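You operate a simulated robot arm through the tools that you are given. There is no shell and no other tool.

You are at the controls of a simulated robot arm. One attempt, no reset.

Task
Put the yellow-banded bar in the marking machine and dot it at the first line, then the last.
Fine: clamp it first, one dot a line; leave it clamped and push the green lever on.
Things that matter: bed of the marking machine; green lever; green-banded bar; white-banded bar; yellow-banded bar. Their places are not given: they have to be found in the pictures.

It is judged by the outcome, as a careful person would: the job done as asked, and still so three seconds after it is handed in. It fails if anything else is knocked over, pushed out of place, dropped, spilled or broken.

Robot
A 7-joint arm with a two-finger parallel gripper, fixed in place. Base frame: the origin is at the foot of the arm, x ahead of it, y to its left, z up. Readings come in mm, degrees, newtons and seconds.
With the tool pointing down near the work surface it reaches from about 520 to 960 mm from the base axis. Its first joint turns from -166.0 to 166.0 degrees. Payload 3.91 kg.
The TCP is the grasp point between the finger pads, 30 mm short of the fingertips. In the tool frame z runs along the fingers and y along their closing line. Largest opening 110 mm; finger width 20, thickness 10; the body of the gripper, 48 by 112 mm, starts 55 mm behind the TCP.
Orientation is told as [roll, pitch, yaw] about the base's x, y, z axes, in that order, counted from this pose: with the fingers straight down and closing along the base's y, the tool's x points along the base's -x, its y along +y and its z along -z.

Tools
- The arm moves only by the tool send_rows. Its argument "commands" is a list of rows, each an object (a shift or turn left out is 0, a gripper value left out holds the last) with "xyz": the shift along the tool's x, y, z in units of 100 mm (1.0 is 100 mm), a list of three; "dr": the turn, a rotation vector about the tool's x, y, z in units of 45 degrees (1.0 is 45 degrees), a list of three; "fingers": the gripper command, from -1 (fully open) to 1 (shut), values between in proportion. In form: [{"xyz": [dx, dy, dz], "dr": [ax, ay, az], "fingers": fingers}, ...]. A call has 1 to 20 rows; each row is the pose to reach, as a shift and turn from the pose commanded when the call began, along the tool's axes at that moment. A call with a number of a shift or a turn outside -1 to 1 is refused whole. Rows are played at 5 a second. More than 50 mm and 8.6 degrees between two rows, or a gripper value outside its range, and nothing of the call is played. Where a pose cannot be reached the arm comes as near as it can. A force on the tool above 90 N (or 10 N above the force at the start of the call, whichever is more), or a blocked arm, ends the call early, and 0.2 s more pass. The fingers move at their own pace (about 72 mm/s each) and stop on an object; they squeeze with about 24 N. The grip force told is the motor's: it shows also when the fingers shut on nothing. Time passes only in rows, and 0.2 s behind the last, so rows that repeat a pose let the fingers close. It gives the time, the measured TCP pose, the force on the tool (base axes), the opening and the grip force at its end, in the units of the frame above (readings bear some noise), with the torque about the TCP (base axes, N m) and any sound that the robot's microphone picked up.
- Cameras (640 x 400 px; columns grow to the right, rows downward): "scene" is fixed at [49.3, 500.5, 1724.5]; the picture's right is [-0.71, -0.70, 0.00], its down [-0.42, 0.43, -0.80] and it looks along [0.56, -0.57, -0.60] (base axes); focal length 318 px, centre (320, 200). "wrist" rides on the gripper at [72, 17, -103] in the tool frame; the picture's right is [-0.23, 0.97, 0.00], its down [-0.76, -0.18, -0.62] and it looks along [-0.61, -0.14, 0.78] (tool axes); focal length 222 px, centre (320, 200).
- get_image(camera): a new picture of that camera. The clock stands still meanwhile.
- slide_trunk(by): slides the trunk up (or, below 0, down) by that many mm; the arm rides with it, the base frame stays. It gives what a move gives, with no picture.
- measure_at(camera, pixels): for up to 12 pixels [column, row] of the newest picture of that camera ("zoom" is the newest enlarged one), the place [x, y, z] in the base frame of the surface seen there, good to about 3 mm. The clock stands still meanwhile.
- inspect(camera, box): a new picture of the part [left, top, right, bottom] of that camera's present view, enlarged. The clock stands still meanwhile.
- hand_in(): hands the job in; it is judged then, once.

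Leave the gripper open and the arm clear of the work at the hand-in unless told otherwise.

The tools are called after "Request:" as a command line: name --argument value ..., lists and objects as JSON in quotes. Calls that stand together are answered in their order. send_rows: Moves the arm, as the interface text tells. Its arguments: {"type":"object","properties":{"commands":{"type":"array","items":{"type":"object","properties":{"xyz":{"type":"array","items":{"type":"number"}},"dr":{"type":"array","items":{"type":"number"}},"fingers":{"type":"number"}}}}},"required":["commands"]} The other tools are called the same way: slide_trunk (by) slides the trunk up or down; get_image (camera) takes a picture; measure_at (camera, pixels) gives the place of the surface under pixels of a picture; inspect (camera, box) takes an enlarged picture of a part of a camera's view; hand_in () hands the job in.

At the start:

```text
t: 0.0
ee_pos: [470.5, 45.0, 1319.2]
tool_rot: [0.0, -0.1, 0.0]
ft_force: [0.0, 0.1, -0.3]
wrist_torque: [-0.02, -0.01, 0.01]
width: 109.8
grasp_force: 0.0
trunk travel left (down, up): [-639.0, 43.0]
```

scene: 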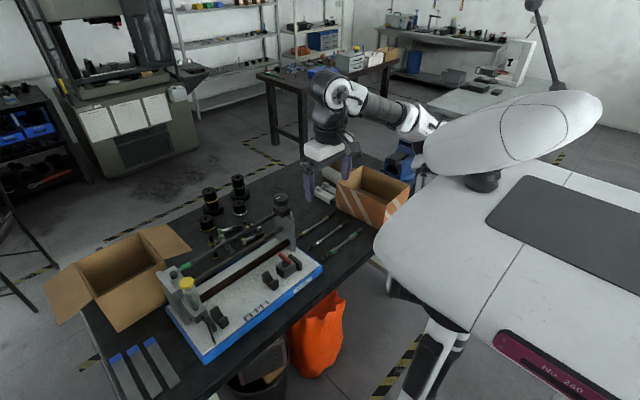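
wrist: 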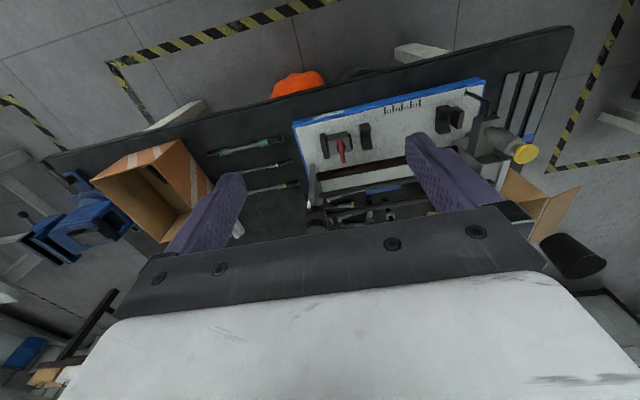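

I see a table with a machine on a blue-edged base, three tools/bars to the right of it, and boxes at both ends. First I'll enlarge the scene around the machine and around the bars.

Request:
inspect --camera "scene" --box '[150, 170, 350, 370]'

Request:
inspect --camera "scene" --box '[270, 170, 400, 270]'

Request:
inspect --camera "wrist" --box '[190, 60, 560, 250]'

```text
2.00 times, centred on (250, 270) of scene
```

zoom: 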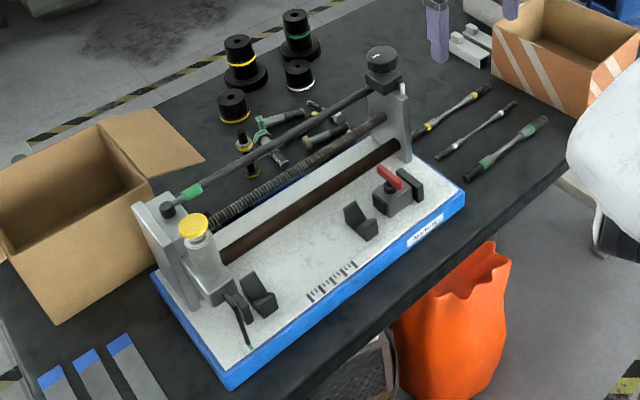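

```text
4.00 times, centred on (335, 220) of scene
```

zoom: 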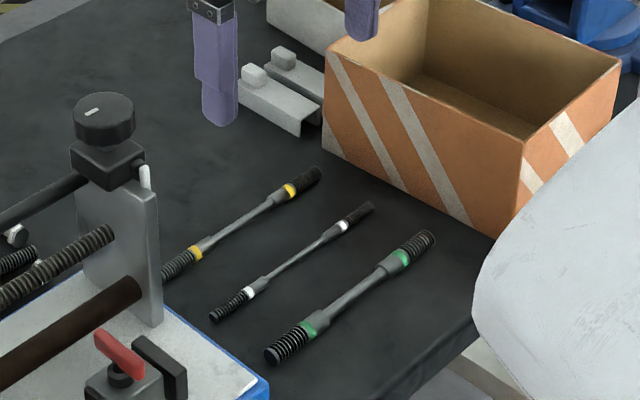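

```text
1.73 times, centred on (375, 155) of wrist
```

zoom: 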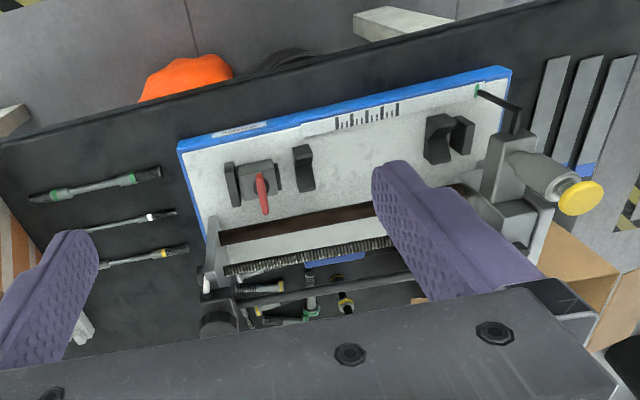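

I'll look closer at the machine parts: the ends, the head with the yellow knob, the line marks on the bed, and the red lever.

Request:
inspect --camera "scene" --box '[160, 260, 260, 360]'

Request:
inspect --camera "scene" --box '[230, 240, 330, 330]'

Request:
inspect --camera "scene" --box '[190, 165, 310, 260]'

Request:
inspect --camera "wrist" --box '[420, 70, 560, 170]'

Request:
inspect --camera "wrist" --box '[280, 80, 440, 220]'

```text
4.00 times, centred on (210, 310) of scene
```

zoom: 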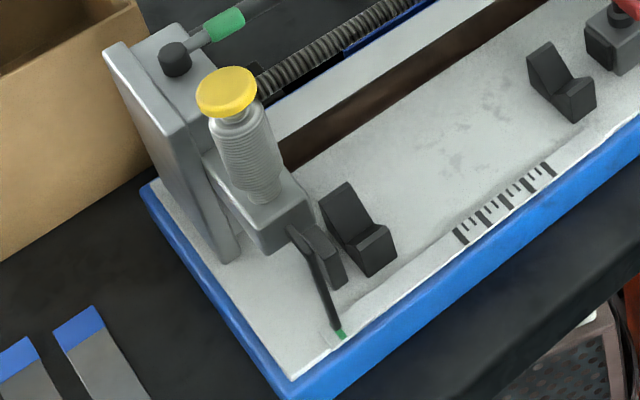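

```text
4.44 times, centred on (280, 285) of scene
```

zoom: 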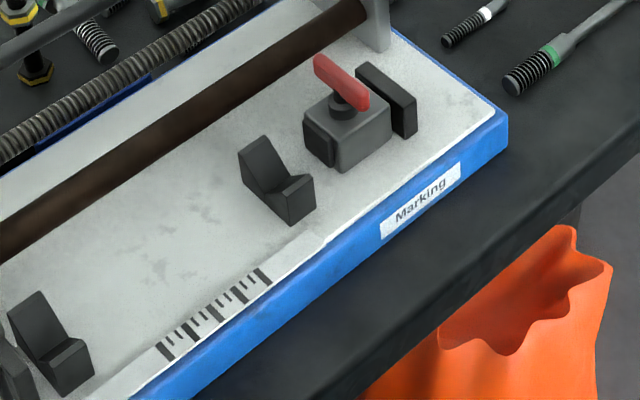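

```text
4.21 times, centred on (250, 212) of scene
```

zoom: 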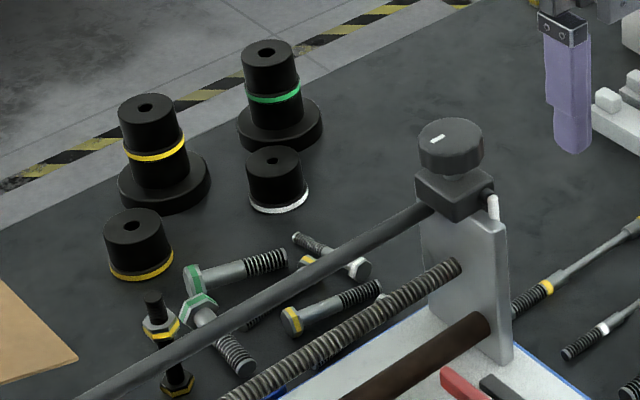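

```text
4.00 times, centred on (490, 120) of wrist
```

zoom: 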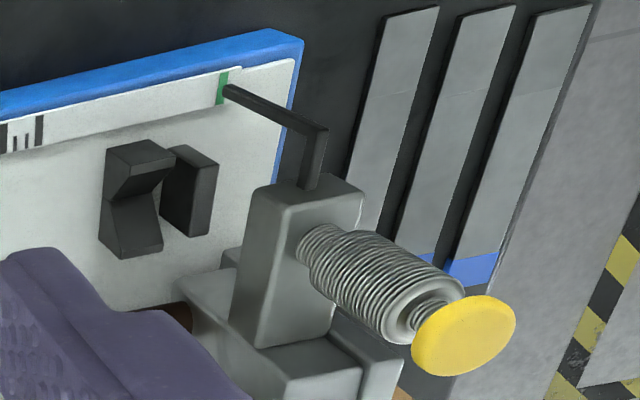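

```text
2.86 times, centred on (360, 150) of wrist
```

zoom: 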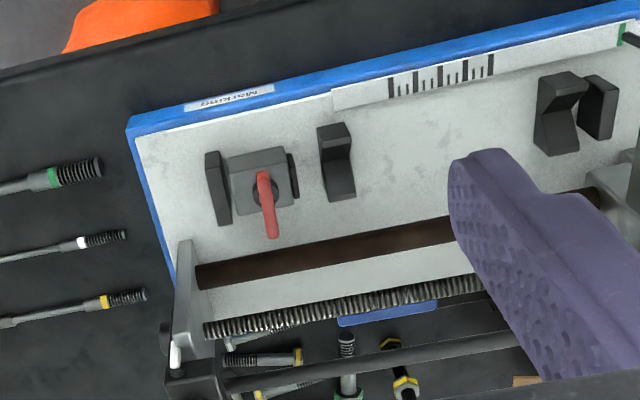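

The head with the yellow plunger has a pointer rod resting by a green mark on the scale strip. A long rod with a green sleeve runs to a pivot with a black cap at the right-hand plate. I'll measure the main places in the scene picture.

Request:
measure_at --camera "scene" --pixels '[[187, 282], [213, 341], [285, 258], [219, 320], [270, 283], [281, 199], [176, 275], [185, 266], [245, 318], [267, 303], [205, 361], [321, 269]]'

Request:
measure_at --camera "scene" --pixels '[[333, 216], [323, 222], [311, 230], [303, 235], [337, 228], [313, 246], [355, 235], [325, 260], [299, 242], [250, 240], [340, 270], [210, 200]]'

```text
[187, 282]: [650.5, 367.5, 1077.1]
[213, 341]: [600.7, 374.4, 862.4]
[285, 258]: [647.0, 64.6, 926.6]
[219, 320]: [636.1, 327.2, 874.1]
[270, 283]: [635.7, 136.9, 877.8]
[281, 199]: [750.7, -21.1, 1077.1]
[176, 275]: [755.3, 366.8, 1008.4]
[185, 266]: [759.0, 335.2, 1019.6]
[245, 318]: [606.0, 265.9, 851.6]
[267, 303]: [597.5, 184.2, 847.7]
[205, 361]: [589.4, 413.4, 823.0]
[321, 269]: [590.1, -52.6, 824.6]
```

```text
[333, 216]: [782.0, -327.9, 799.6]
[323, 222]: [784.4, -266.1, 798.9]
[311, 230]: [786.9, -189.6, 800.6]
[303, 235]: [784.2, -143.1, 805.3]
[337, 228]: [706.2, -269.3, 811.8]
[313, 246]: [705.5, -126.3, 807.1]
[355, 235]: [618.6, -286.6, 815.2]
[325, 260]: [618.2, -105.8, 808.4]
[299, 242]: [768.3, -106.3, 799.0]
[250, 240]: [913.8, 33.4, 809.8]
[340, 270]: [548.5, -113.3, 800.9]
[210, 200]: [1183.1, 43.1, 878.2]
```

Readings put the tabletop at about z=800 and the machine bed at about z=848. The bars lie along y: yellow at x≈785, white at x≈706, green at x≈618. I'll lower the trunk by 150 mm for a closer wrist view; the fingertips end near z=1139, above everything.

Request:
slide_trunk --by -150

Request:
get_image --camera "wrist"

Request:
get_image --camera "scene"

```text
t: 1.8
ee_pos: [471.7, 45.1, 1169.2]
tool_rot: [-0.1, -0.1, 0.1]
ft_force: [0.5, 0.4, 0.3]
wrist_torque: [0.03, 0.0, 0.01]
width: 110.0
grasp_force: 0.0
trunk travel left (down, up): [-489.0, 193.0]
```

```text
taken
```

wrist: 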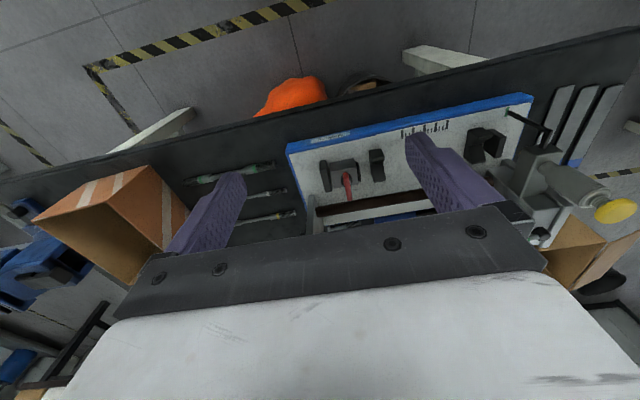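

```text
taken
```

scene: 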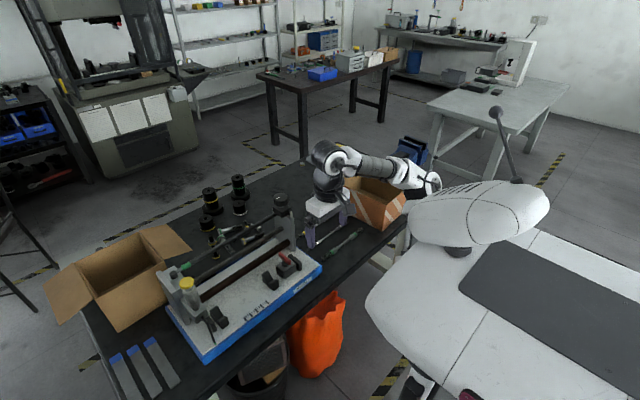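

The wrist view is upside-down: near things are at the top. I'll enlarge the head, pointer and scale, and the clamp area from here.

Request:
inspect --camera "wrist" --box '[460, 80, 640, 260]'

Request:
inspect --camera "wrist" --box '[280, 110, 460, 220]'

Request:
inspect --camera "scene" --box '[255, 180, 325, 230]'

Request:
inspect --camera "scene" --box '[155, 245, 225, 295]'

```text
2.22 times, centred on (550, 170) of wrist
```

zoom: 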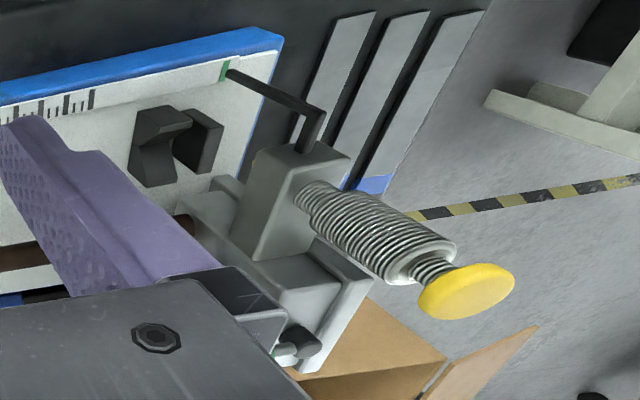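

```text
3.56 times, centred on (370, 165) of wrist
```

zoom: 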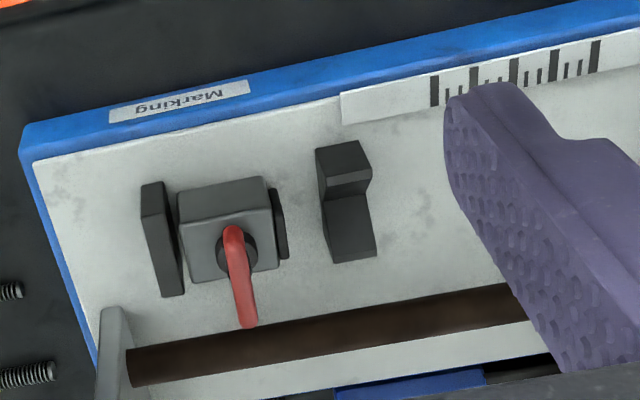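

```text
8.00 times, centred on (290, 205) of scene
```

zoom: 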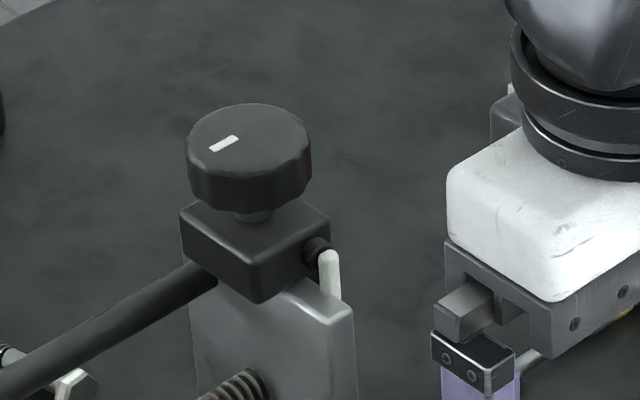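

```text
8.00 times, centred on (190, 270) of scene
```

zoom: 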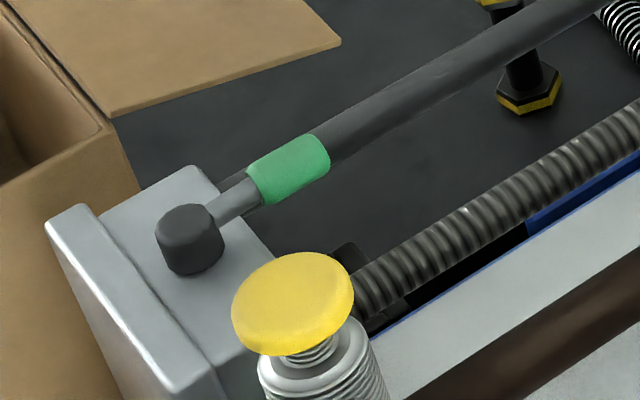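

The machine has a carriage with a punch head and pointer, a clamp block with a red lever, two V-blocks, and a top rod with a green sleeve running to a gearbox-like block with a white hook. I want views from other sides. I'll turn the wrist in two 45° steps so the camera looks along +y, moving to the right end of the machine at a safe height.

Request:
send_rows --commands '[{"xyz": [-0.16, -0.16, -0.1], "dr": [0, 0, -0.16]}, {"xyz": [-0.32, -0.32, -0.2], "dr": [0, 0, -0.32]}, {"xyz": [-0.48, -0.48, -0.3], "dr": [0, 0, -0.48]}, {"xyz": [-0.64, -0.64, -0.4], "dr": [0, 0, -0.64]}, {"xyz": [-0.82, -0.82, -0.5], "dr": [0, 0, -0.82]}, {"xyz": [-1.0, -1.0, -0.5], "dr": [0, 0, -1.0]}]'

Request:
get_image --camera "wrist"

```text
t: 3.1
ee_pos: [557.9, -34.2, 1165.3]
tool_rot: [1.8, -2.0, 46.0]
ft_force: [0.1, 0.2, 0.1]
wrist_torque: [0.0, -0.01, -0.02]
width: 110.0
grasp_force: 0.1
out of reach, approached as far as the arm can: row 1, 2, 3, 4, 5, 6
trunk travel left (down, up): [-489.0, 193.0]
```

```text
taken
```

wrist: 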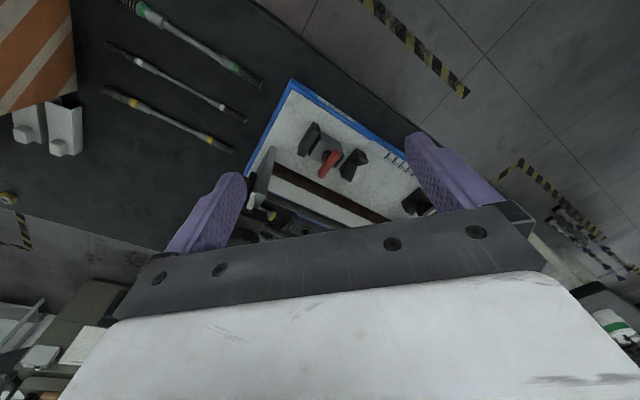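

The arm couldn't go higher at this trunk height, but the turn worked (yaw 46). I'll go on turning another 45° while shifting toward the right end and coming slightly lower.

Request:
send_rows --commands '[{"xyz": [0.02, -0.16, 0.2], "dr": [0, 0, -0.16]}, {"xyz": [0.04, -0.32, 0.4], "dr": [0, 0, -0.32]}, {"xyz": [0.06, -0.48, 0.6], "dr": [0, 0, -0.48]}, {"xyz": [0.08, -0.64, 0.7], "dr": [0, 0, -0.64]}, {"xyz": [0.1, -0.8, 0.8], "dr": [0, 0, -0.82]}, {"xyz": [0.1, -0.95, 0.8], "dr": [0, 0, -1.0]}, {"xyz": [0.1, -0.95, 0.8], "dr": [0, 0, -1.0]}]'

Request:
get_image --camera "wrist"

```text
t: 4.8
ee_pos: [479.8, 75.8, 1030.5]
tool_rot: [-0.1, 0.0, 90.0]
ft_force: [0.6, 0.2, 0.9]
wrist_torque: [0.0, -0.03, -0.01]
width: 110.0
grasp_force: 0.1
out of reach, approached as far as the arm can: row 1, 2, 3, 4, 5, 6, 7
trunk travel left (down, up): [-489.0, 193.0]
```

```text
taken
```

wrist: 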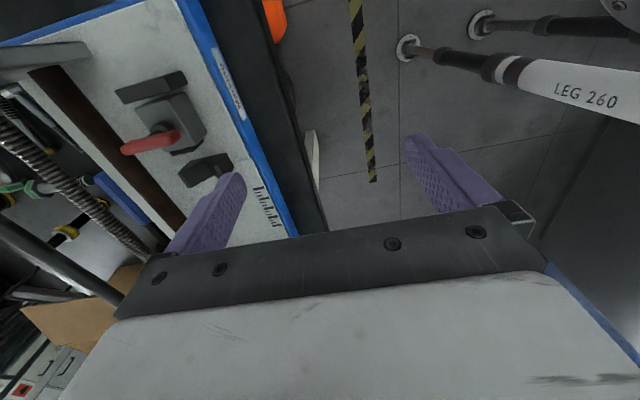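

The arm ended at an unexpected place, (480, 76, 1030), because the pose asked for was out of reach. The force reads near zero, so nothing was touched. I'll raise the trunk by 150 mm to get clear and see how the reach changes.

Request:
slide_trunk --by 150

Request:
get_image --camera "scene"

```text
t: 6.5
ee_pos: [480.6, 75.0, 1182.5]
tool_rot: [-0.1, 0.1, 89.9]
ft_force: [0.0, 0.0, 0.6]
wrist_torque: [0.02, -0.01, -0.01]
width: 110.0
grasp_force: 0.0
trunk travel left (down, up): [-639.0, 43.0]
```

```text
taken
```

scene: 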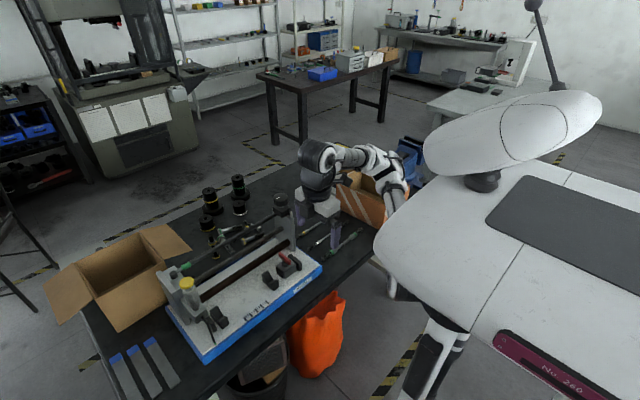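

Clear now, with yaw 90 at (481, 75, 1182). I'll test how commands behave with a small move of +50 mm in base x, which is tool −y at this yaw.

Request:
send_rows --commands '[{"xyz": [0, -0.25, 0]}, {"xyz": [0, -0.5, 0]}]'

```text
t: 7.1
ee_pos: [503.9, 95.6, 1169.9]
tool_rot: [-0.2, -0.1, 89.7]
ft_force: [0.4, 0.5, -0.7]
wrist_torque: [-0.02, 0.01, 0.0]
width: 109.8
grasp_force: 0.0
out of reach, approached as far as the arm can: row 1, 2
trunk travel left (down, up): [-639.0, 43.0]
```

The reach limit seems tied to height at this yaw. I'll go 100 mm straight down as a test; the fingertips stay near z=1040, in front of the machine.

Request:
send_rows --commands '[{"xyz": [0, 0, 0.4]}, {"xyz": [0, 0, 0.8]}, {"xyz": [0, 0, 1.0]}, {"xyz": [0, 0, 1.0]}]'

```text
t: 8.1
ee_pos: [502.3, 96.1, 1072.5]
tool_rot: [-0.1, -0.1, 89.9]
ft_force: [0.2, 0.0, -0.8]
wrist_torque: [0.01, -0.03, -0.02]
width: 110.1
grasp_force: 0.0
trunk travel left (down, up): [-639.0, 43.0]
```

Commands follow properly once in reach. I'll raise the trunk the last 43 mm, then move 200 mm in −y in two calls.

Request:
slide_trunk --by 43

Request:
send_rows --commands '[{"xyz": [0.4, 0, 0]}, {"xyz": [0.8, 0, 0]}, {"xyz": [1.0, 0, 0]}, {"xyz": [1.0, 0, 0]}]'

Request:
send_rows --commands '[{"xyz": [0.4, 0, 0]}, {"xyz": [0.8, 0, 0]}, {"xyz": [1.0, 0, 0]}, {"xyz": [1.0, 0, 0]}]'

```text
t: 9.0
ee_pos: [502.1, 95.8, 1116.4]
tool_rot: [-0.1, 0.0, 89.8]
ft_force: [-0.4, 0.1, 0.0]
wrist_torque: [0.02, -0.01, -0.02]
width: 109.7
grasp_force: 0.1
trunk travel left (down, up): [-682.0, 0.0]
```

```text
t: 10.0
ee_pos: [465.6, 46.0, 1117.7]
tool_rot: [-0.1, 0.0, 89.9]
ft_force: [0.4, -0.1, -0.3]
wrist_torque: [0.01, 0.02, 0.01]
width: 110.0
grasp_force: 0.1
out of reach, approached as far as the arm can: row 1, 2, 3, 4
trunk travel left (down, up): [-682.0, 0.0]
```

```text
t: 11.0
ee_pos: [445.1, 28.7, 1142.4]
tool_rot: [-0.1, 0.0, 89.8]
ft_force: [0.5, 0.2, 0.3]
wrist_torque: [-0.02, -0.03, 0.0]
width: 110.3
grasp_force: 0.1
out of reach, approached as far as the arm can: row 1, 2, 3, 4
trunk travel left (down, up): [-682.0, 0.0]
```

At yaw +90 the −y side is out of reach, which looks like a wrist joint limit. I'll turn the other way, toward yaw −90, in 45° steps, checking each.

Request:
send_rows --commands '[{"xyz": [0, -0.1, 0.1], "dr": [0, 0, 0.16]}, {"xyz": [0, -0.2, 0.2], "dr": [0, 0, 0.33]}, {"xyz": [0, -0.3, 0.3], "dr": [0, 0, 0.5]}, {"xyz": [0, -0.4, 0.4], "dr": [0, 0, 0.67]}, {"xyz": [0, -0.5, 0.5], "dr": [0, 0, 0.84]}, {"xyz": [0, -0.5, 0.5], "dr": [0, 0, 1.0]}, {"xyz": [0, -0.5, 0.5], "dr": [0, 0, 1.0]}]'

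Request:
send_rows --commands '[{"dr": [0, 0, 0.16]}, {"dr": [0, 0, 0.33]}, {"dr": [0, 0, 0.5]}, {"dr": [0, 0, 0.67]}, {"dr": [0, 0, 0.84]}, {"dr": [0, 0, 1.0]}, {"dr": [0, 0, 1.0]}]'

Request:
send_rows --commands '[{"dr": [0, 0, 0.16]}, {"dr": [0, 0, 0.33]}, {"dr": [0, 0, 0.5]}, {"dr": [0, 0, 0.67]}, {"dr": [0, 0, 0.84]}, {"dr": [0, 0, 1.0]}, {"dr": [0, 0, 1.0]}]'

Request:
send_rows --commands '[{"dr": [0, 0, 0.16]}, {"dr": [0, 0, 0.33]}, {"dr": [0, 0, 0.5]}, {"dr": [0, 0, 0.67]}, {"dr": [0, 0, 0.84]}, {"dr": [0, 0, 1.0]}, {"dr": [0, 0, 1.0]}]'

```text
t: 12.6
ee_pos: [491.0, 22.4, 1086.8]
tool_rot: [0.0, -0.1, 44.8]
ft_force: [0.0, 0.1, 0.6]
wrist_torque: [0.02, 0.0, 0.0]
width: 109.9
grasp_force: 0.1
trunk travel left (down, up): [-682.0, 0.0]
```

```text
t: 14.2
ee_pos: [492.2, 22.9, 1088.7]
tool_rot: [0.0, 0.0, -0.2]
ft_force: [0.1, -0.3, -0.2]
wrist_torque: [-0.02, 0.01, 0.02]
width: 110.2
grasp_force: 0.1
trunk travel left (down, up): [-682.0, 0.0]
```

```text
t: 15.8
ee_pos: [492.6, 23.1, 1087.2]
tool_rot: [0.1, 0.0, -45.2]
ft_force: [0.2, -0.5, 0.1]
wrist_torque: [-0.01, -0.03, 0.0]
width: 109.9
grasp_force: 0.1
trunk travel left (down, up): [-682.0, 0.0]
```

```text
t: 17.4
ee_pos: [492.8, 21.4, 1088.4]
tool_rot: [0.1, 0.0, -90.2]
ft_force: [-0.1, -0.2, -0.5]
wrist_torque: [0.02, 0.03, -0.01]
width: 110.2
grasp_force: 0.0
trunk travel left (down, up): [-682.0, 0.0]
```

Yaw −90 is fine. Now tool x is base +y, tool y is base +x. I'll move up 60 mm, then +x and +y to look over the machine from above its top parts (z≈1077).

Request:
send_rows --commands '[{"xyz": [0, 0, -0.3]}, {"xyz": [0, 0, -0.6]}, {"xyz": [0.3, 0.3, -0.6]}, {"xyz": [0.6, 0.6, -0.6]}, {"xyz": [0.8, 0.9, -0.6]}, {"xyz": [1.0, 1.0, -0.6]}, {"xyz": [1.0, 1.0, -0.6]}]'

Request:
get_image --camera "wrist"

```text
t: 19.0
ee_pos: [594.8, 124.0, 1147.4]
tool_rot: [0.1, 0.0, -90.1]
ft_force: [-0.6, -0.6, -1.2]
wrist_torque: [0.0, -0.01, 0.01]
width: 110.0
grasp_force: 0.0
trunk travel left (down, up): [-682.0, 0.0]
```

```text
taken
```

wrist: 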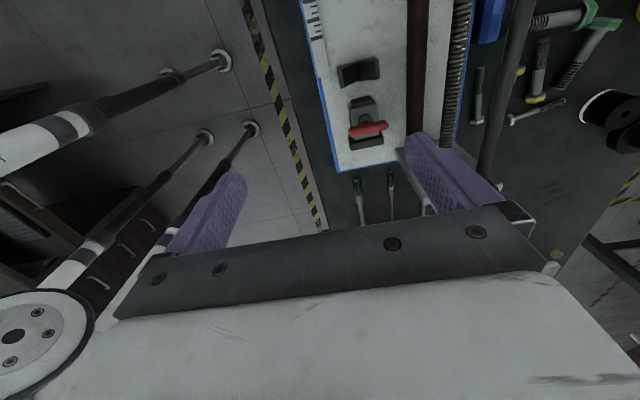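

Good reach here at (595, 124, 1147). I'll move on +x 100 and +y 60 to see the gearbox block and rod between the fingers.

Request:
send_rows --commands '[{"xyz": [0.2, 0.4, -0.1]}, {"xyz": [0.4, 0.8, -0.2]}, {"xyz": [0.6, 1.0, -0.2]}, {"xyz": [0.6, 1.0, -0.2]}]'

Request:
get_image --camera "wrist"

```text
t: 20.0
ee_pos: [691.7, 183.8, 1168.4]
tool_rot: [0.0, 0.1, -90.1]
ft_force: [-0.7, 0.7, -0.4]
wrist_torque: [-0.01, 0.01, 0.05]
width: 110.2
grasp_force: 0.1
trunk travel left (down, up): [-682.0, 0.0]
```

```text
taken
```

wrist: 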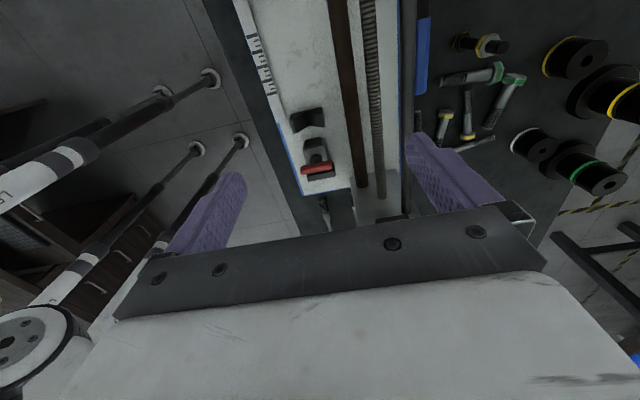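

I'll move further +y (about 190 mm in two calls) so the camera looks back over the head, carriage and the green-sleeved rod end; z stays at 1168, above the tops.

Request:
send_rows --commands '[{"xyz": [0.4, 0, 0]}, {"xyz": [0.8, 0, 0]}, {"xyz": [1.0, 0, 0]}, {"xyz": [1.0, 0, 0]}]'

Request:
get_image --camera "wrist"

Request:
send_rows --commands '[{"xyz": [0.4, 0, 0]}, {"xyz": [0.8, 0, 0]}, {"xyz": [0.9, 0, 0]}, {"xyz": [0.9, 0, 0]}]'

Request:
get_image --camera "wrist"

```text
t: 21.0
ee_pos: [692.3, 281.7, 1167.2]
tool_rot: [0.1, -0.1, -90.1]
ft_force: [0.8, -0.3, 0.0]
wrist_torque: [-0.01, -0.01, 0.02]
width: 110.0
grasp_force: 0.1
trunk travel left (down, up): [-682.0, 0.0]
```

```text
taken
```

wrist: 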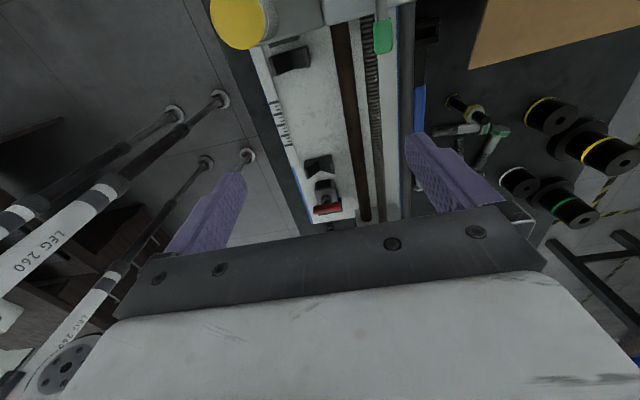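

```text
t: 22.0
ee_pos: [692.7, 372.1, 1169.6]
tool_rot: [0.1, 0.1, -90.1]
ft_force: [-0.3, 0.5, -0.8]
wrist_torque: [-0.01, 0.01, 0.01]
width: 110.1
grasp_force: 0.0
trunk travel left (down, up): [-682.0, 0.0]
```

```text
taken
```

wrist: 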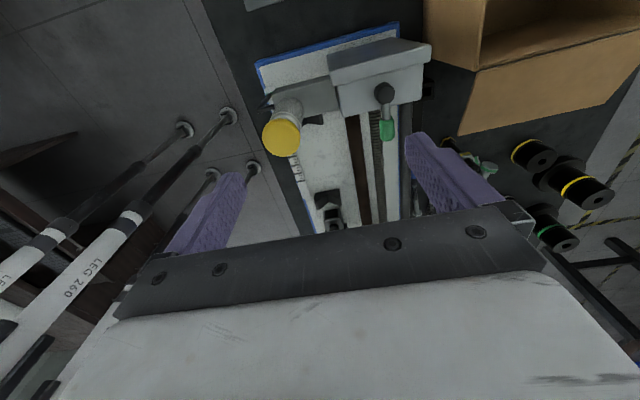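

The green lever is in fact a short one: a black hub at (384, 93) with a green sleeve at (387, 128), sitting on the carriage. I'll zoom in here.

Request:
inspect --camera "wrist" --box '[240, 20, 440, 145]'

Request:
inspect --camera "wrist" --box '[340, 60, 440, 140]'

Request:
inspect --camera "wrist" --box '[260, 100, 420, 230]'

Request:
measure_at --camera "wrist" --pixels '[[384, 92], [387, 112], [387, 122], [387, 138], [282, 137], [350, 65], [400, 60], [405, 180], [418, 85], [365, 95], [310, 90], [430, 50]]'

```text
3.20 times, centred on (340, 82) of wrist
```

zoom: 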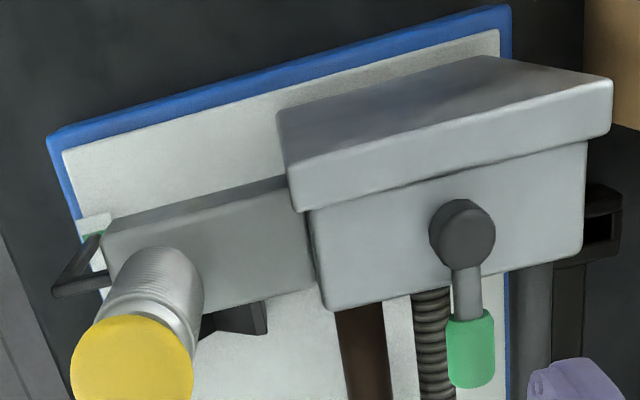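

```text
5.00 times, centred on (390, 100) of wrist
```

zoom: 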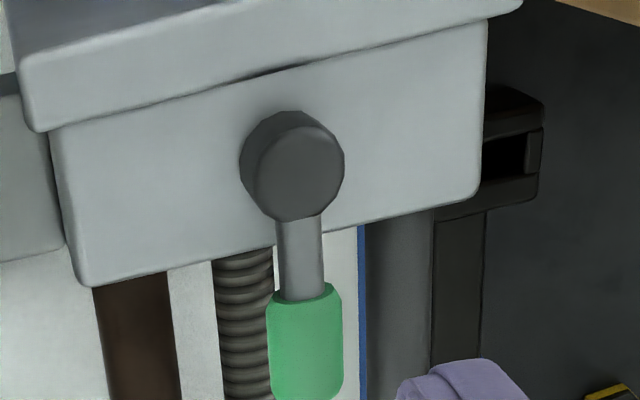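

```text
3.08 times, centred on (340, 165) of wrist
```

zoom: 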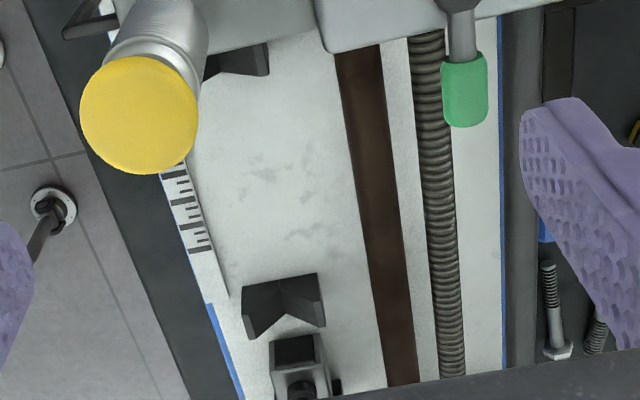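

```text
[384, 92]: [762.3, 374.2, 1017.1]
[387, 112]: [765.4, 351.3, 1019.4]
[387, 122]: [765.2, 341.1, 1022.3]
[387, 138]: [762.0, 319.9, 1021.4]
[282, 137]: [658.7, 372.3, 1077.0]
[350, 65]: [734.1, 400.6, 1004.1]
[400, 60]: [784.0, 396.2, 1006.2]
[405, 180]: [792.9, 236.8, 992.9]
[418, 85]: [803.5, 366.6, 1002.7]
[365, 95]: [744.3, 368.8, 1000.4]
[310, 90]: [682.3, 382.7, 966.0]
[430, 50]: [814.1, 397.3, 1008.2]
```

The green lever: hub at about (762, 374, 1017), handle reaching to y≈318 at z≈1020. Now I'll measure the dark rod, gearbox block and white hook from the scene view to understand how the carriage is driven.

Request:
inspect --camera "scene" --box '[255, 180, 325, 230]'

Request:
measure_at --camera "zoom" --pixels '[[215, 270], [100, 335], [330, 290], [316, 250], [250, 240], [290, 260], [250, 170], [220, 142], [240, 330], [320, 330], [240, 390], [335, 380]]'

```text
8.00 times, centred on (290, 205) of scene
```

zoom: 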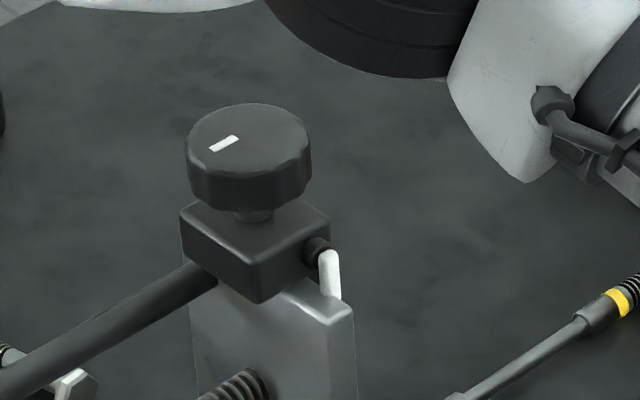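

```text
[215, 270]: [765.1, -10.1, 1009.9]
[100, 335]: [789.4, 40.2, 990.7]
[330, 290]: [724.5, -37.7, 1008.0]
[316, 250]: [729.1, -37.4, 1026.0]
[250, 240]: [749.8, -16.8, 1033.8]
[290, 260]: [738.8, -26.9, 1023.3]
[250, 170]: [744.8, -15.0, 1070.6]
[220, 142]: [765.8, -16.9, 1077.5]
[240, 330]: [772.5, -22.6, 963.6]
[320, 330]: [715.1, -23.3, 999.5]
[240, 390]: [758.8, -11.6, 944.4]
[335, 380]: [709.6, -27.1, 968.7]
```

The gearbox block sits on the right plate with the knob on top. The lever is on the carriage. Next I'll get close views of the V-blocks and clamp: move to about (640, 235) at this height, then down to z≈1040, away from the carriage (y>345).

Request:
send_rows --commands '[{"xyz": [-0.4, -0.15, 0]}, {"xyz": [-0.8, -0.3, 0]}, {"xyz": [-1.0, -0.45, 0]}, {"xyz": [-1.0, -0.5, 0]}]'

Request:
send_rows --commands '[{"xyz": [-0.35, 0, 0.3]}, {"xyz": [-0.35, 0, 0.7]}, {"xyz": [-0.35, 0, 1.0]}, {"xyz": [-0.35, 0, 1.0]}]'

Request:
get_image --camera "wrist"

```text
t: 23.0
ee_pos: [642.0, 273.1, 1168.5]
tool_rot: [0.2, 0.1, -90.1]
ft_force: [0.8, -0.3, -0.1]
wrist_torque: [0.0, -0.02, 0.0]
width: 109.7
grasp_force: 0.0
trunk travel left (down, up): [-682.0, 0.0]
```

```text
t: 24.0
ee_pos: [641.2, 239.8, 1066.2]
tool_rot: [0.2, 0.2, -90.1]
ft_force: [0.1, 0.1, 0.4]
wrist_torque: [0.02, 0.0, -0.02]
width: 109.9
grasp_force: 0.0
trunk travel left (down, up): [-682.0, 0.0]
```

```text
taken
```

wrist: 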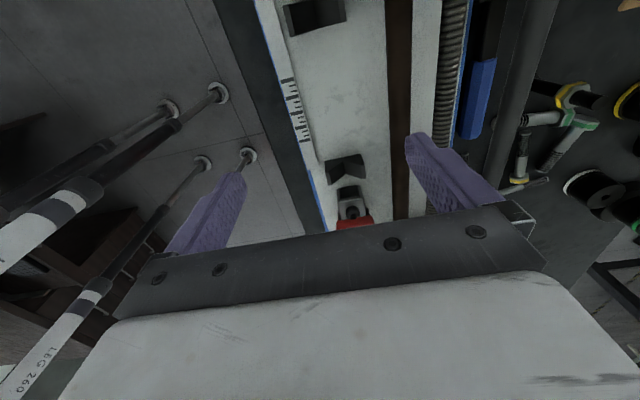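

I see both V-blocks at (315, 18) and (345, 168), the scale at (295, 110), and the clamp jaw at (350, 200). I'll zoom and measure them.

Request:
inspect --camera "wrist" --box '[260, 0, 400, 80]'

Request:
inspect --camera "wrist" --box '[290, 140, 400, 230]'

Request:
measure_at --camera "zoom" --pixels '[[250, 100], [300, 160], [350, 90], [240, 180], [340, 150], [320, 230], [305, 250], [340, 250], [310, 200], [360, 330], [300, 110], [200, 100]]'

Request:
measure_at --camera "wrist" --pixels '[[285, 80], [289, 97], [293, 111], [297, 126], [302, 141], [300, 10], [315, 25], [335, 10], [300, 25], [340, 20], [318, 35], [320, 60]]'

```text
4.57 times, centred on (330, 40) of wrist
```

zoom: 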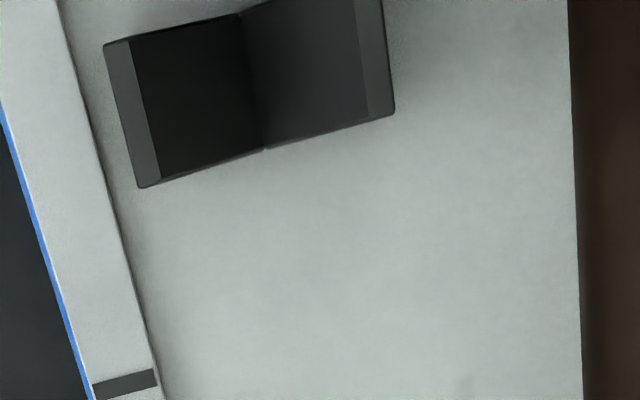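

```text
4.44 times, centred on (345, 185) of wrist
```

zoom: 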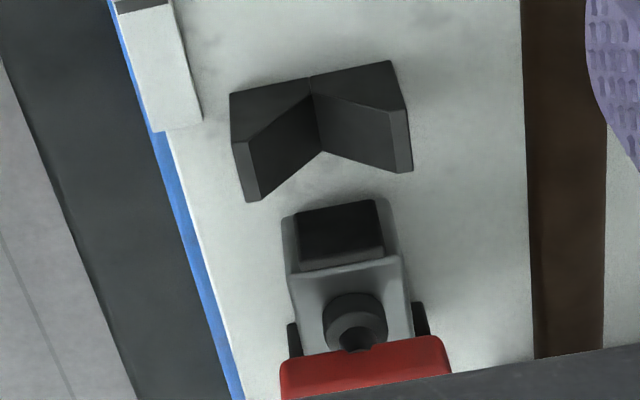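

```text
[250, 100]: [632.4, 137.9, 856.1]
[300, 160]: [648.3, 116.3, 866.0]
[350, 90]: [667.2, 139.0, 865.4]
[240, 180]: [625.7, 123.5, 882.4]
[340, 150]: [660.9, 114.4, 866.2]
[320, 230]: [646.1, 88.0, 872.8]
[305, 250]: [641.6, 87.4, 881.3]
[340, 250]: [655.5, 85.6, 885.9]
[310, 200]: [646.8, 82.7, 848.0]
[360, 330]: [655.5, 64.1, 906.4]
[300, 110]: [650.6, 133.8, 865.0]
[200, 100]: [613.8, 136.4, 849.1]
```

```text
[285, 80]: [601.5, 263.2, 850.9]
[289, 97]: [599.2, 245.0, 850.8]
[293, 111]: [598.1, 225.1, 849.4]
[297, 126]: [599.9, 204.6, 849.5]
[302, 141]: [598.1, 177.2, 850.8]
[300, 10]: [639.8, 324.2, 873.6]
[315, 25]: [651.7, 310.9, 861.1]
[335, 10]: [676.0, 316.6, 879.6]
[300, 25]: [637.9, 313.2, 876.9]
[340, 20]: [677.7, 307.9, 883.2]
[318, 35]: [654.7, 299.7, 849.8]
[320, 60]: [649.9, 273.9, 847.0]
```

V-blocks: the V centre is at x≈650, V bottom at z≈860, tops at z≈884. The jaw pad face is near y≈88. Now the left stop plate and V-block from the scene camera.

Request:
inspect --camera "scene" --box '[180, 290, 260, 350]'

Request:
get_image --camera "scene"

```text
6.67 times, centred on (220, 320) of scene
```

zoom: 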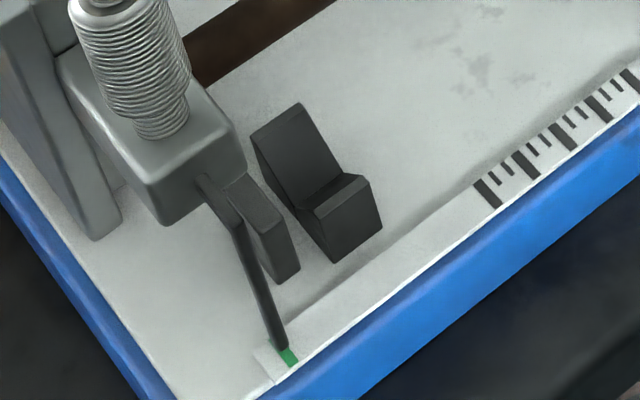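

```text
taken
```

scene: 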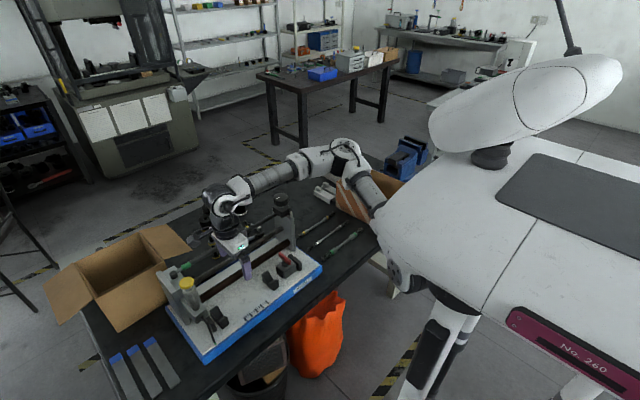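

I'll measure the stop plate, V-block, pointer tip, green mark, and scale lines on this enlarged picture.

Request:
measure_at --camera "zoom" --pixels '[[240, 183], [258, 205], [272, 215], [290, 255], [270, 285], [282, 345], [290, 357], [340, 200], [300, 130], [345, 182], [488, 192], [628, 78]]'

Request:
measure_at --camera "zoom" --pixels '[[155, 200], [190, 130], [130, 60], [100, 215], [60, 100], [200, 185], [275, 345], [130, 160], [210, 120], [238, 225], [260, 275], [270, 320]]'

```text
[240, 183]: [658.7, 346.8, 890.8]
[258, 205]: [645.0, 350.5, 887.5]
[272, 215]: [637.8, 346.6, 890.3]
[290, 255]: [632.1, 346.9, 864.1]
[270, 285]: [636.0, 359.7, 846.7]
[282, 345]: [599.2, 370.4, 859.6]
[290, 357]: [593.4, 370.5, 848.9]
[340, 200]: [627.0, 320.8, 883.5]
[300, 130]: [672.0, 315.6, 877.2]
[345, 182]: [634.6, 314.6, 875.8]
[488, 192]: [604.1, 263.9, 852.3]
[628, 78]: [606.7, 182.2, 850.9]
```

```text
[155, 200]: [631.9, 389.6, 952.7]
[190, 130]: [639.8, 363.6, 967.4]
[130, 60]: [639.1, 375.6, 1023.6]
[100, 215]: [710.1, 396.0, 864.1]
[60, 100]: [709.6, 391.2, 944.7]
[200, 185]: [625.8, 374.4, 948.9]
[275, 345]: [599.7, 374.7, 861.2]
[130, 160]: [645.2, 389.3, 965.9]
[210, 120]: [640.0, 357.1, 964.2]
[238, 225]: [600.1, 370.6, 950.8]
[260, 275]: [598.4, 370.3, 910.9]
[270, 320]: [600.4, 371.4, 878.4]
```

The pointer tip is at y≈371 at the green mark; the first line is at y≈264 and the last at y≈182. The stop plate face is near y≈344 and the jaw near y≈88. Now I go to the bars: rise to z≈1166, then travel −y past the gearbox.

Request:
send_rows --commands '[{"xyz": [0, 0, -0.5]}, {"xyz": [-0.2, 0, -0.9]}, {"xyz": [-0.6, 0.1, -1.0]}, {"xyz": [-1.0, 0.2, -1.0]}, {"xyz": [-1.0, 0.2, -1.0]}]'

Request:
send_rows --commands '[{"xyz": [-0.4, 0, 0]}, {"xyz": [-0.8, 0, 0]}, {"xyz": [-1.0, 0, 0]}, {"xyz": [-1.0, 0, 0]}]'

Request:
send_rows --commands '[{"xyz": [-0.4, 0, 0]}, {"xyz": [-0.8, 0, 0]}, {"xyz": [-1.0, 0, 0]}, {"xyz": [-1.0, 0, 0]}]'

Request:
send_rows --commands '[{"xyz": [-0.4, 0.3, 0]}, {"xyz": [-0.8, 0.6, 0.1]}, {"xyz": [-1.0, 0.9, 0.2]}, {"xyz": [-1.0, 1.0, 0.2]}, {"xyz": [-1.0, 1.0, 0.2]}]'

Request:
get_image --camera "wrist"

```text
t: 25.2
ee_pos: [664.8, 135.3, 1168.2]
tool_rot: [0.1, 0.0, -90.1]
ft_force: [-0.4, 0.5, 0.4]
wrist_torque: [0.03, 0.02, -0.03]
width: 110.2
grasp_force: 0.0
trunk travel left (down, up): [-682.0, 0.0]
```

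```text
t: 26.2
ee_pos: [664.9, 36.4, 1167.5]
tool_rot: [0.2, 0.1, -90.1]
ft_force: [0.2, -0.2, 1.0]
wrist_torque: [-0.02, -0.02, 0.01]
width: 109.8
grasp_force: 0.0
trunk travel left (down, up): [-682.0, 0.0]
```

```text
t: 27.2
ee_pos: [661.7, -63.7, 1167.4]
tool_rot: [0.1, 0.0, -90.1]
ft_force: [-0.3, 0.2, 0.3]
wrist_torque: [0.0, 0.02, 0.01]
width: 110.4
grasp_force: 0.0
trunk travel left (down, up): [-682.0, 0.0]
```

```text
refused: row 2 steps farther than a row can; nothing moved
```

```text
taken
```

wrist: 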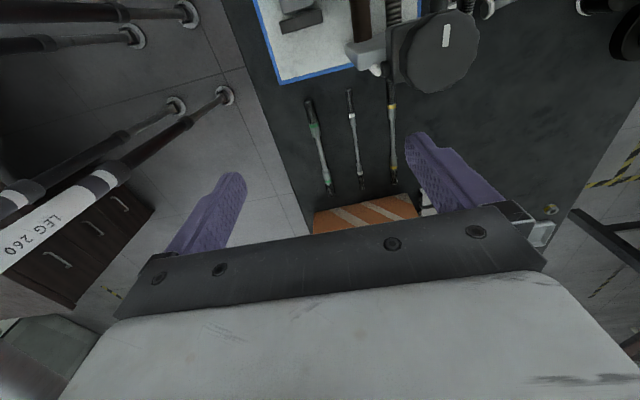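

I see the bars: yellow at (392, 130), white at (355, 135), green at (318, 145). I'll zoom on the yellow bar and on the block with the white hook, and measure the bar ends.

Request:
inspect --camera "wrist" --box '[290, 70, 420, 200]'

Request:
inspect --camera "wrist" --box '[330, 0, 490, 100]'

Request:
measure_at --camera "wrist" --pixels '[[391, 88], [391, 95], [392, 107], [393, 125], [393, 145], [394, 165], [395, 180], [350, 92], [364, 188], [308, 102], [331, 190], [372, 68]]'

```text
3.08 times, centred on (355, 135) of wrist
```

zoom: 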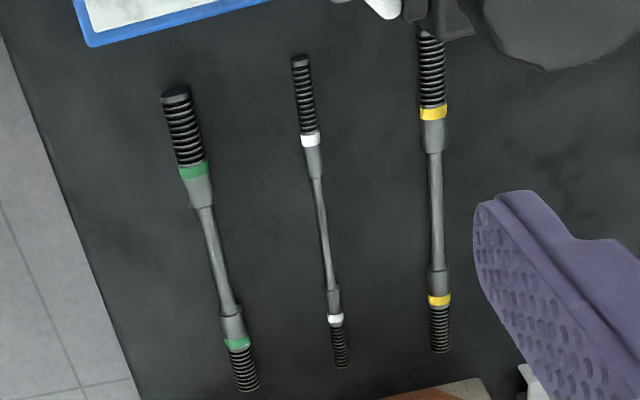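

```text
4.00 times, centred on (410, 50) of wrist
```

zoom: 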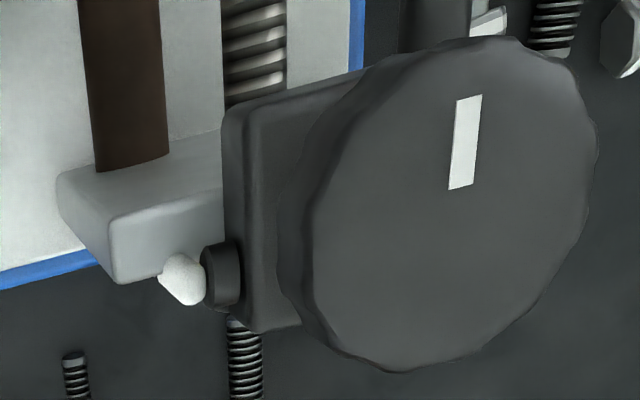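

```text
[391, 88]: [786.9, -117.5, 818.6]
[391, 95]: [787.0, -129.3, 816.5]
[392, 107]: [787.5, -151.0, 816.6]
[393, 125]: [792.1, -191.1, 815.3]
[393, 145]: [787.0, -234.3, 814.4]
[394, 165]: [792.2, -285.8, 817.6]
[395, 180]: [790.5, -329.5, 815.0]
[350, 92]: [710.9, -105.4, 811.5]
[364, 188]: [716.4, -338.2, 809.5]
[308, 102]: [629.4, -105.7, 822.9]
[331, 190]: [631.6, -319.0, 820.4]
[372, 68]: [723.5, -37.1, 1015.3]
```

I'll go over the yellow bar: +x 100 at this height first, then lower, keeping y at about −150 or farther so the gripper stays away from the gearbox.

Request:
send_rows --commands '[{"xyz": [-0.35, 0.2, 0]}, {"xyz": [-0.7, 0.4, 0]}, {"xyz": [-1.0, 0.6, 0]}, {"xyz": [-1.0, 0.6, 0]}]'

Request:
send_rows --commands '[{"xyz": [0, 0.3, 0.3]}, {"xyz": [0, 0.6, 0.6]}, {"xyz": [0, 0.65, 1.0]}, {"xyz": [0, 0.65, 1.0]}]'

Request:
get_image --camera "wrist"

```text
t: 28.2
ee_pos: [722.2, -163.3, 1169.2]
tool_rot: [0.1, 0.1, -90.0]
ft_force: [0.7, 0.0, 0.9]
wrist_torque: [0.0, 0.01, 0.02]
width: 109.9
grasp_force: 0.1
trunk travel left (down, up): [-682.0, 0.0]
```

```text
t: 29.2
ee_pos: [787.1, -163.5, 1066.9]
tool_rot: [0.1, 0.0, -90.2]
ft_force: [0.4, -0.3, -1.0]
wrist_torque: [-0.01, 0.01, -0.01]
width: 110.1
grasp_force: 0.1
trunk travel left (down, up): [-682.0, 0.0]
```

```text
taken
```

wrist: 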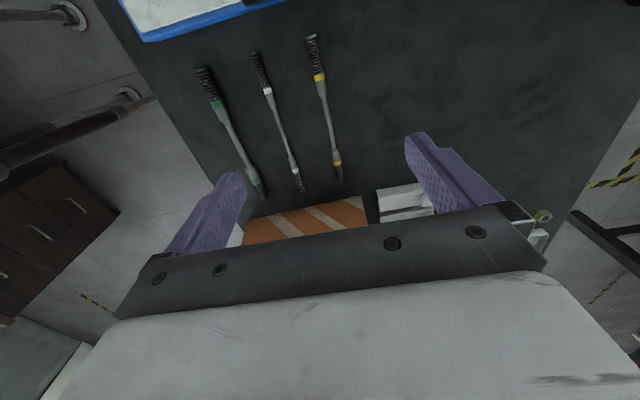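

I see the whole yellow bar from (312, 38) to (340, 180). I'll zoom in on it and measure points along it.

Request:
inspect --camera "wrist" --box '[270, 20, 390, 190]'

Request:
measure_at --camera "zoom" --pixels '[[270, 35], [279, 60], [288, 105], [293, 135], [300, 165], [310, 205], [320, 250], [325, 290], [331, 320], [335, 345], [338, 372], [342, 385]]'

```text
2.35 times, centred on (330, 105) of wrist
```

zoom: 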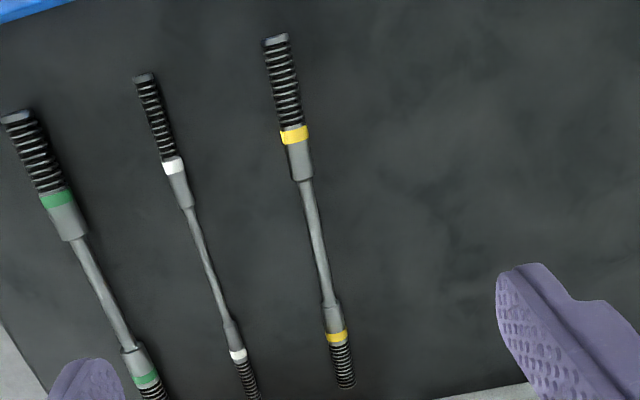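

```text
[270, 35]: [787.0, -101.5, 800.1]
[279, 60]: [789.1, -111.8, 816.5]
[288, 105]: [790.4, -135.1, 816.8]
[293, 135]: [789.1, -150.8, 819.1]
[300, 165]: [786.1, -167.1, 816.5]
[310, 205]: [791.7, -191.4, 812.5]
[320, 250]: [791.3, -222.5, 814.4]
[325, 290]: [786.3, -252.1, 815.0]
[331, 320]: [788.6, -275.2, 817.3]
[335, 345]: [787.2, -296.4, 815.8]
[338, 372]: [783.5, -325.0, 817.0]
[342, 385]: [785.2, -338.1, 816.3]
```

The yellow bar spans y≈−100 to −340 (about 240 mm) at x≈788; the thin shank runs y≈−180 to −262. Before gripping, I'll check the brown rail and screw heights from the scene view so that the gripper body stays clear during placing.

Request:
get_image --camera "scene"

Request:
measure_at --camera "scene" --pixels '[[245, 272], [225, 284], [265, 260], [240, 260], [222, 271], [240, 248], [285, 262], [290, 266], [280, 268], [296, 268], [283, 254], [293, 264]]'

Request:
inspect --camera "scene" --box '[260, 235, 320, 285]'

```text
taken
```

scene: 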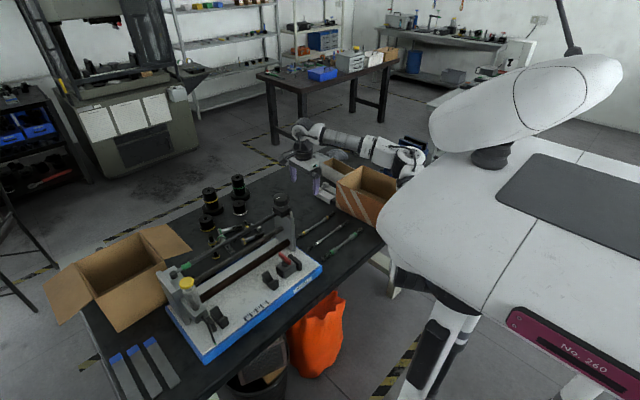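

```text
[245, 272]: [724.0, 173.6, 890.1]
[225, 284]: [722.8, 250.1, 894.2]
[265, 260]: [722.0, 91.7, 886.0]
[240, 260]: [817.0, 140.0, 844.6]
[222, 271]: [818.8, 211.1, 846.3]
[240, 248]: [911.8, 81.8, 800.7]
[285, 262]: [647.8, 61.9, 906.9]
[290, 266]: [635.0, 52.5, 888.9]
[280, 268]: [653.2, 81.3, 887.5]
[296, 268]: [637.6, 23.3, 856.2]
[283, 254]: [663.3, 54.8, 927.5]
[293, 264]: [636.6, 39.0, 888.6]
```

```text
8.00 times, centred on (290, 260) of scene
```

zoom: 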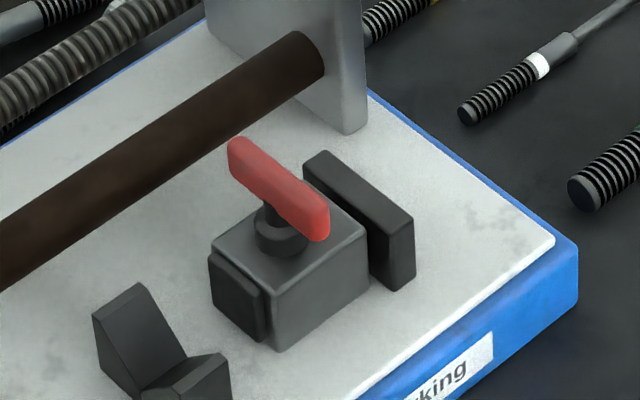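

The brown rail tops out near z=900 at x≈724, so the gripper body (bottom at about z=953 when placing) clears it. Now the red lever's ends.

Request:
measure_at --camera "zoom" --pixels '[[240, 152], [260, 172], [280, 190], [300, 205], [318, 215], [278, 235], [270, 250], [240, 250], [225, 290], [340, 240], [360, 190], [340, 175]]'

```text
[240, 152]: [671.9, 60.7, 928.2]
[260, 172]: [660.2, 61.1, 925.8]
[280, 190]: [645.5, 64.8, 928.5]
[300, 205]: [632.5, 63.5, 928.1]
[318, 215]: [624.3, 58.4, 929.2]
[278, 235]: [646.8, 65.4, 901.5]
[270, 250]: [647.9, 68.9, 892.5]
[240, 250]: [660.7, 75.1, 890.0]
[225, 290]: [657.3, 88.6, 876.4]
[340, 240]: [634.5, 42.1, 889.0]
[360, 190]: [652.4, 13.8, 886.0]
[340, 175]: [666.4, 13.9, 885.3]
```

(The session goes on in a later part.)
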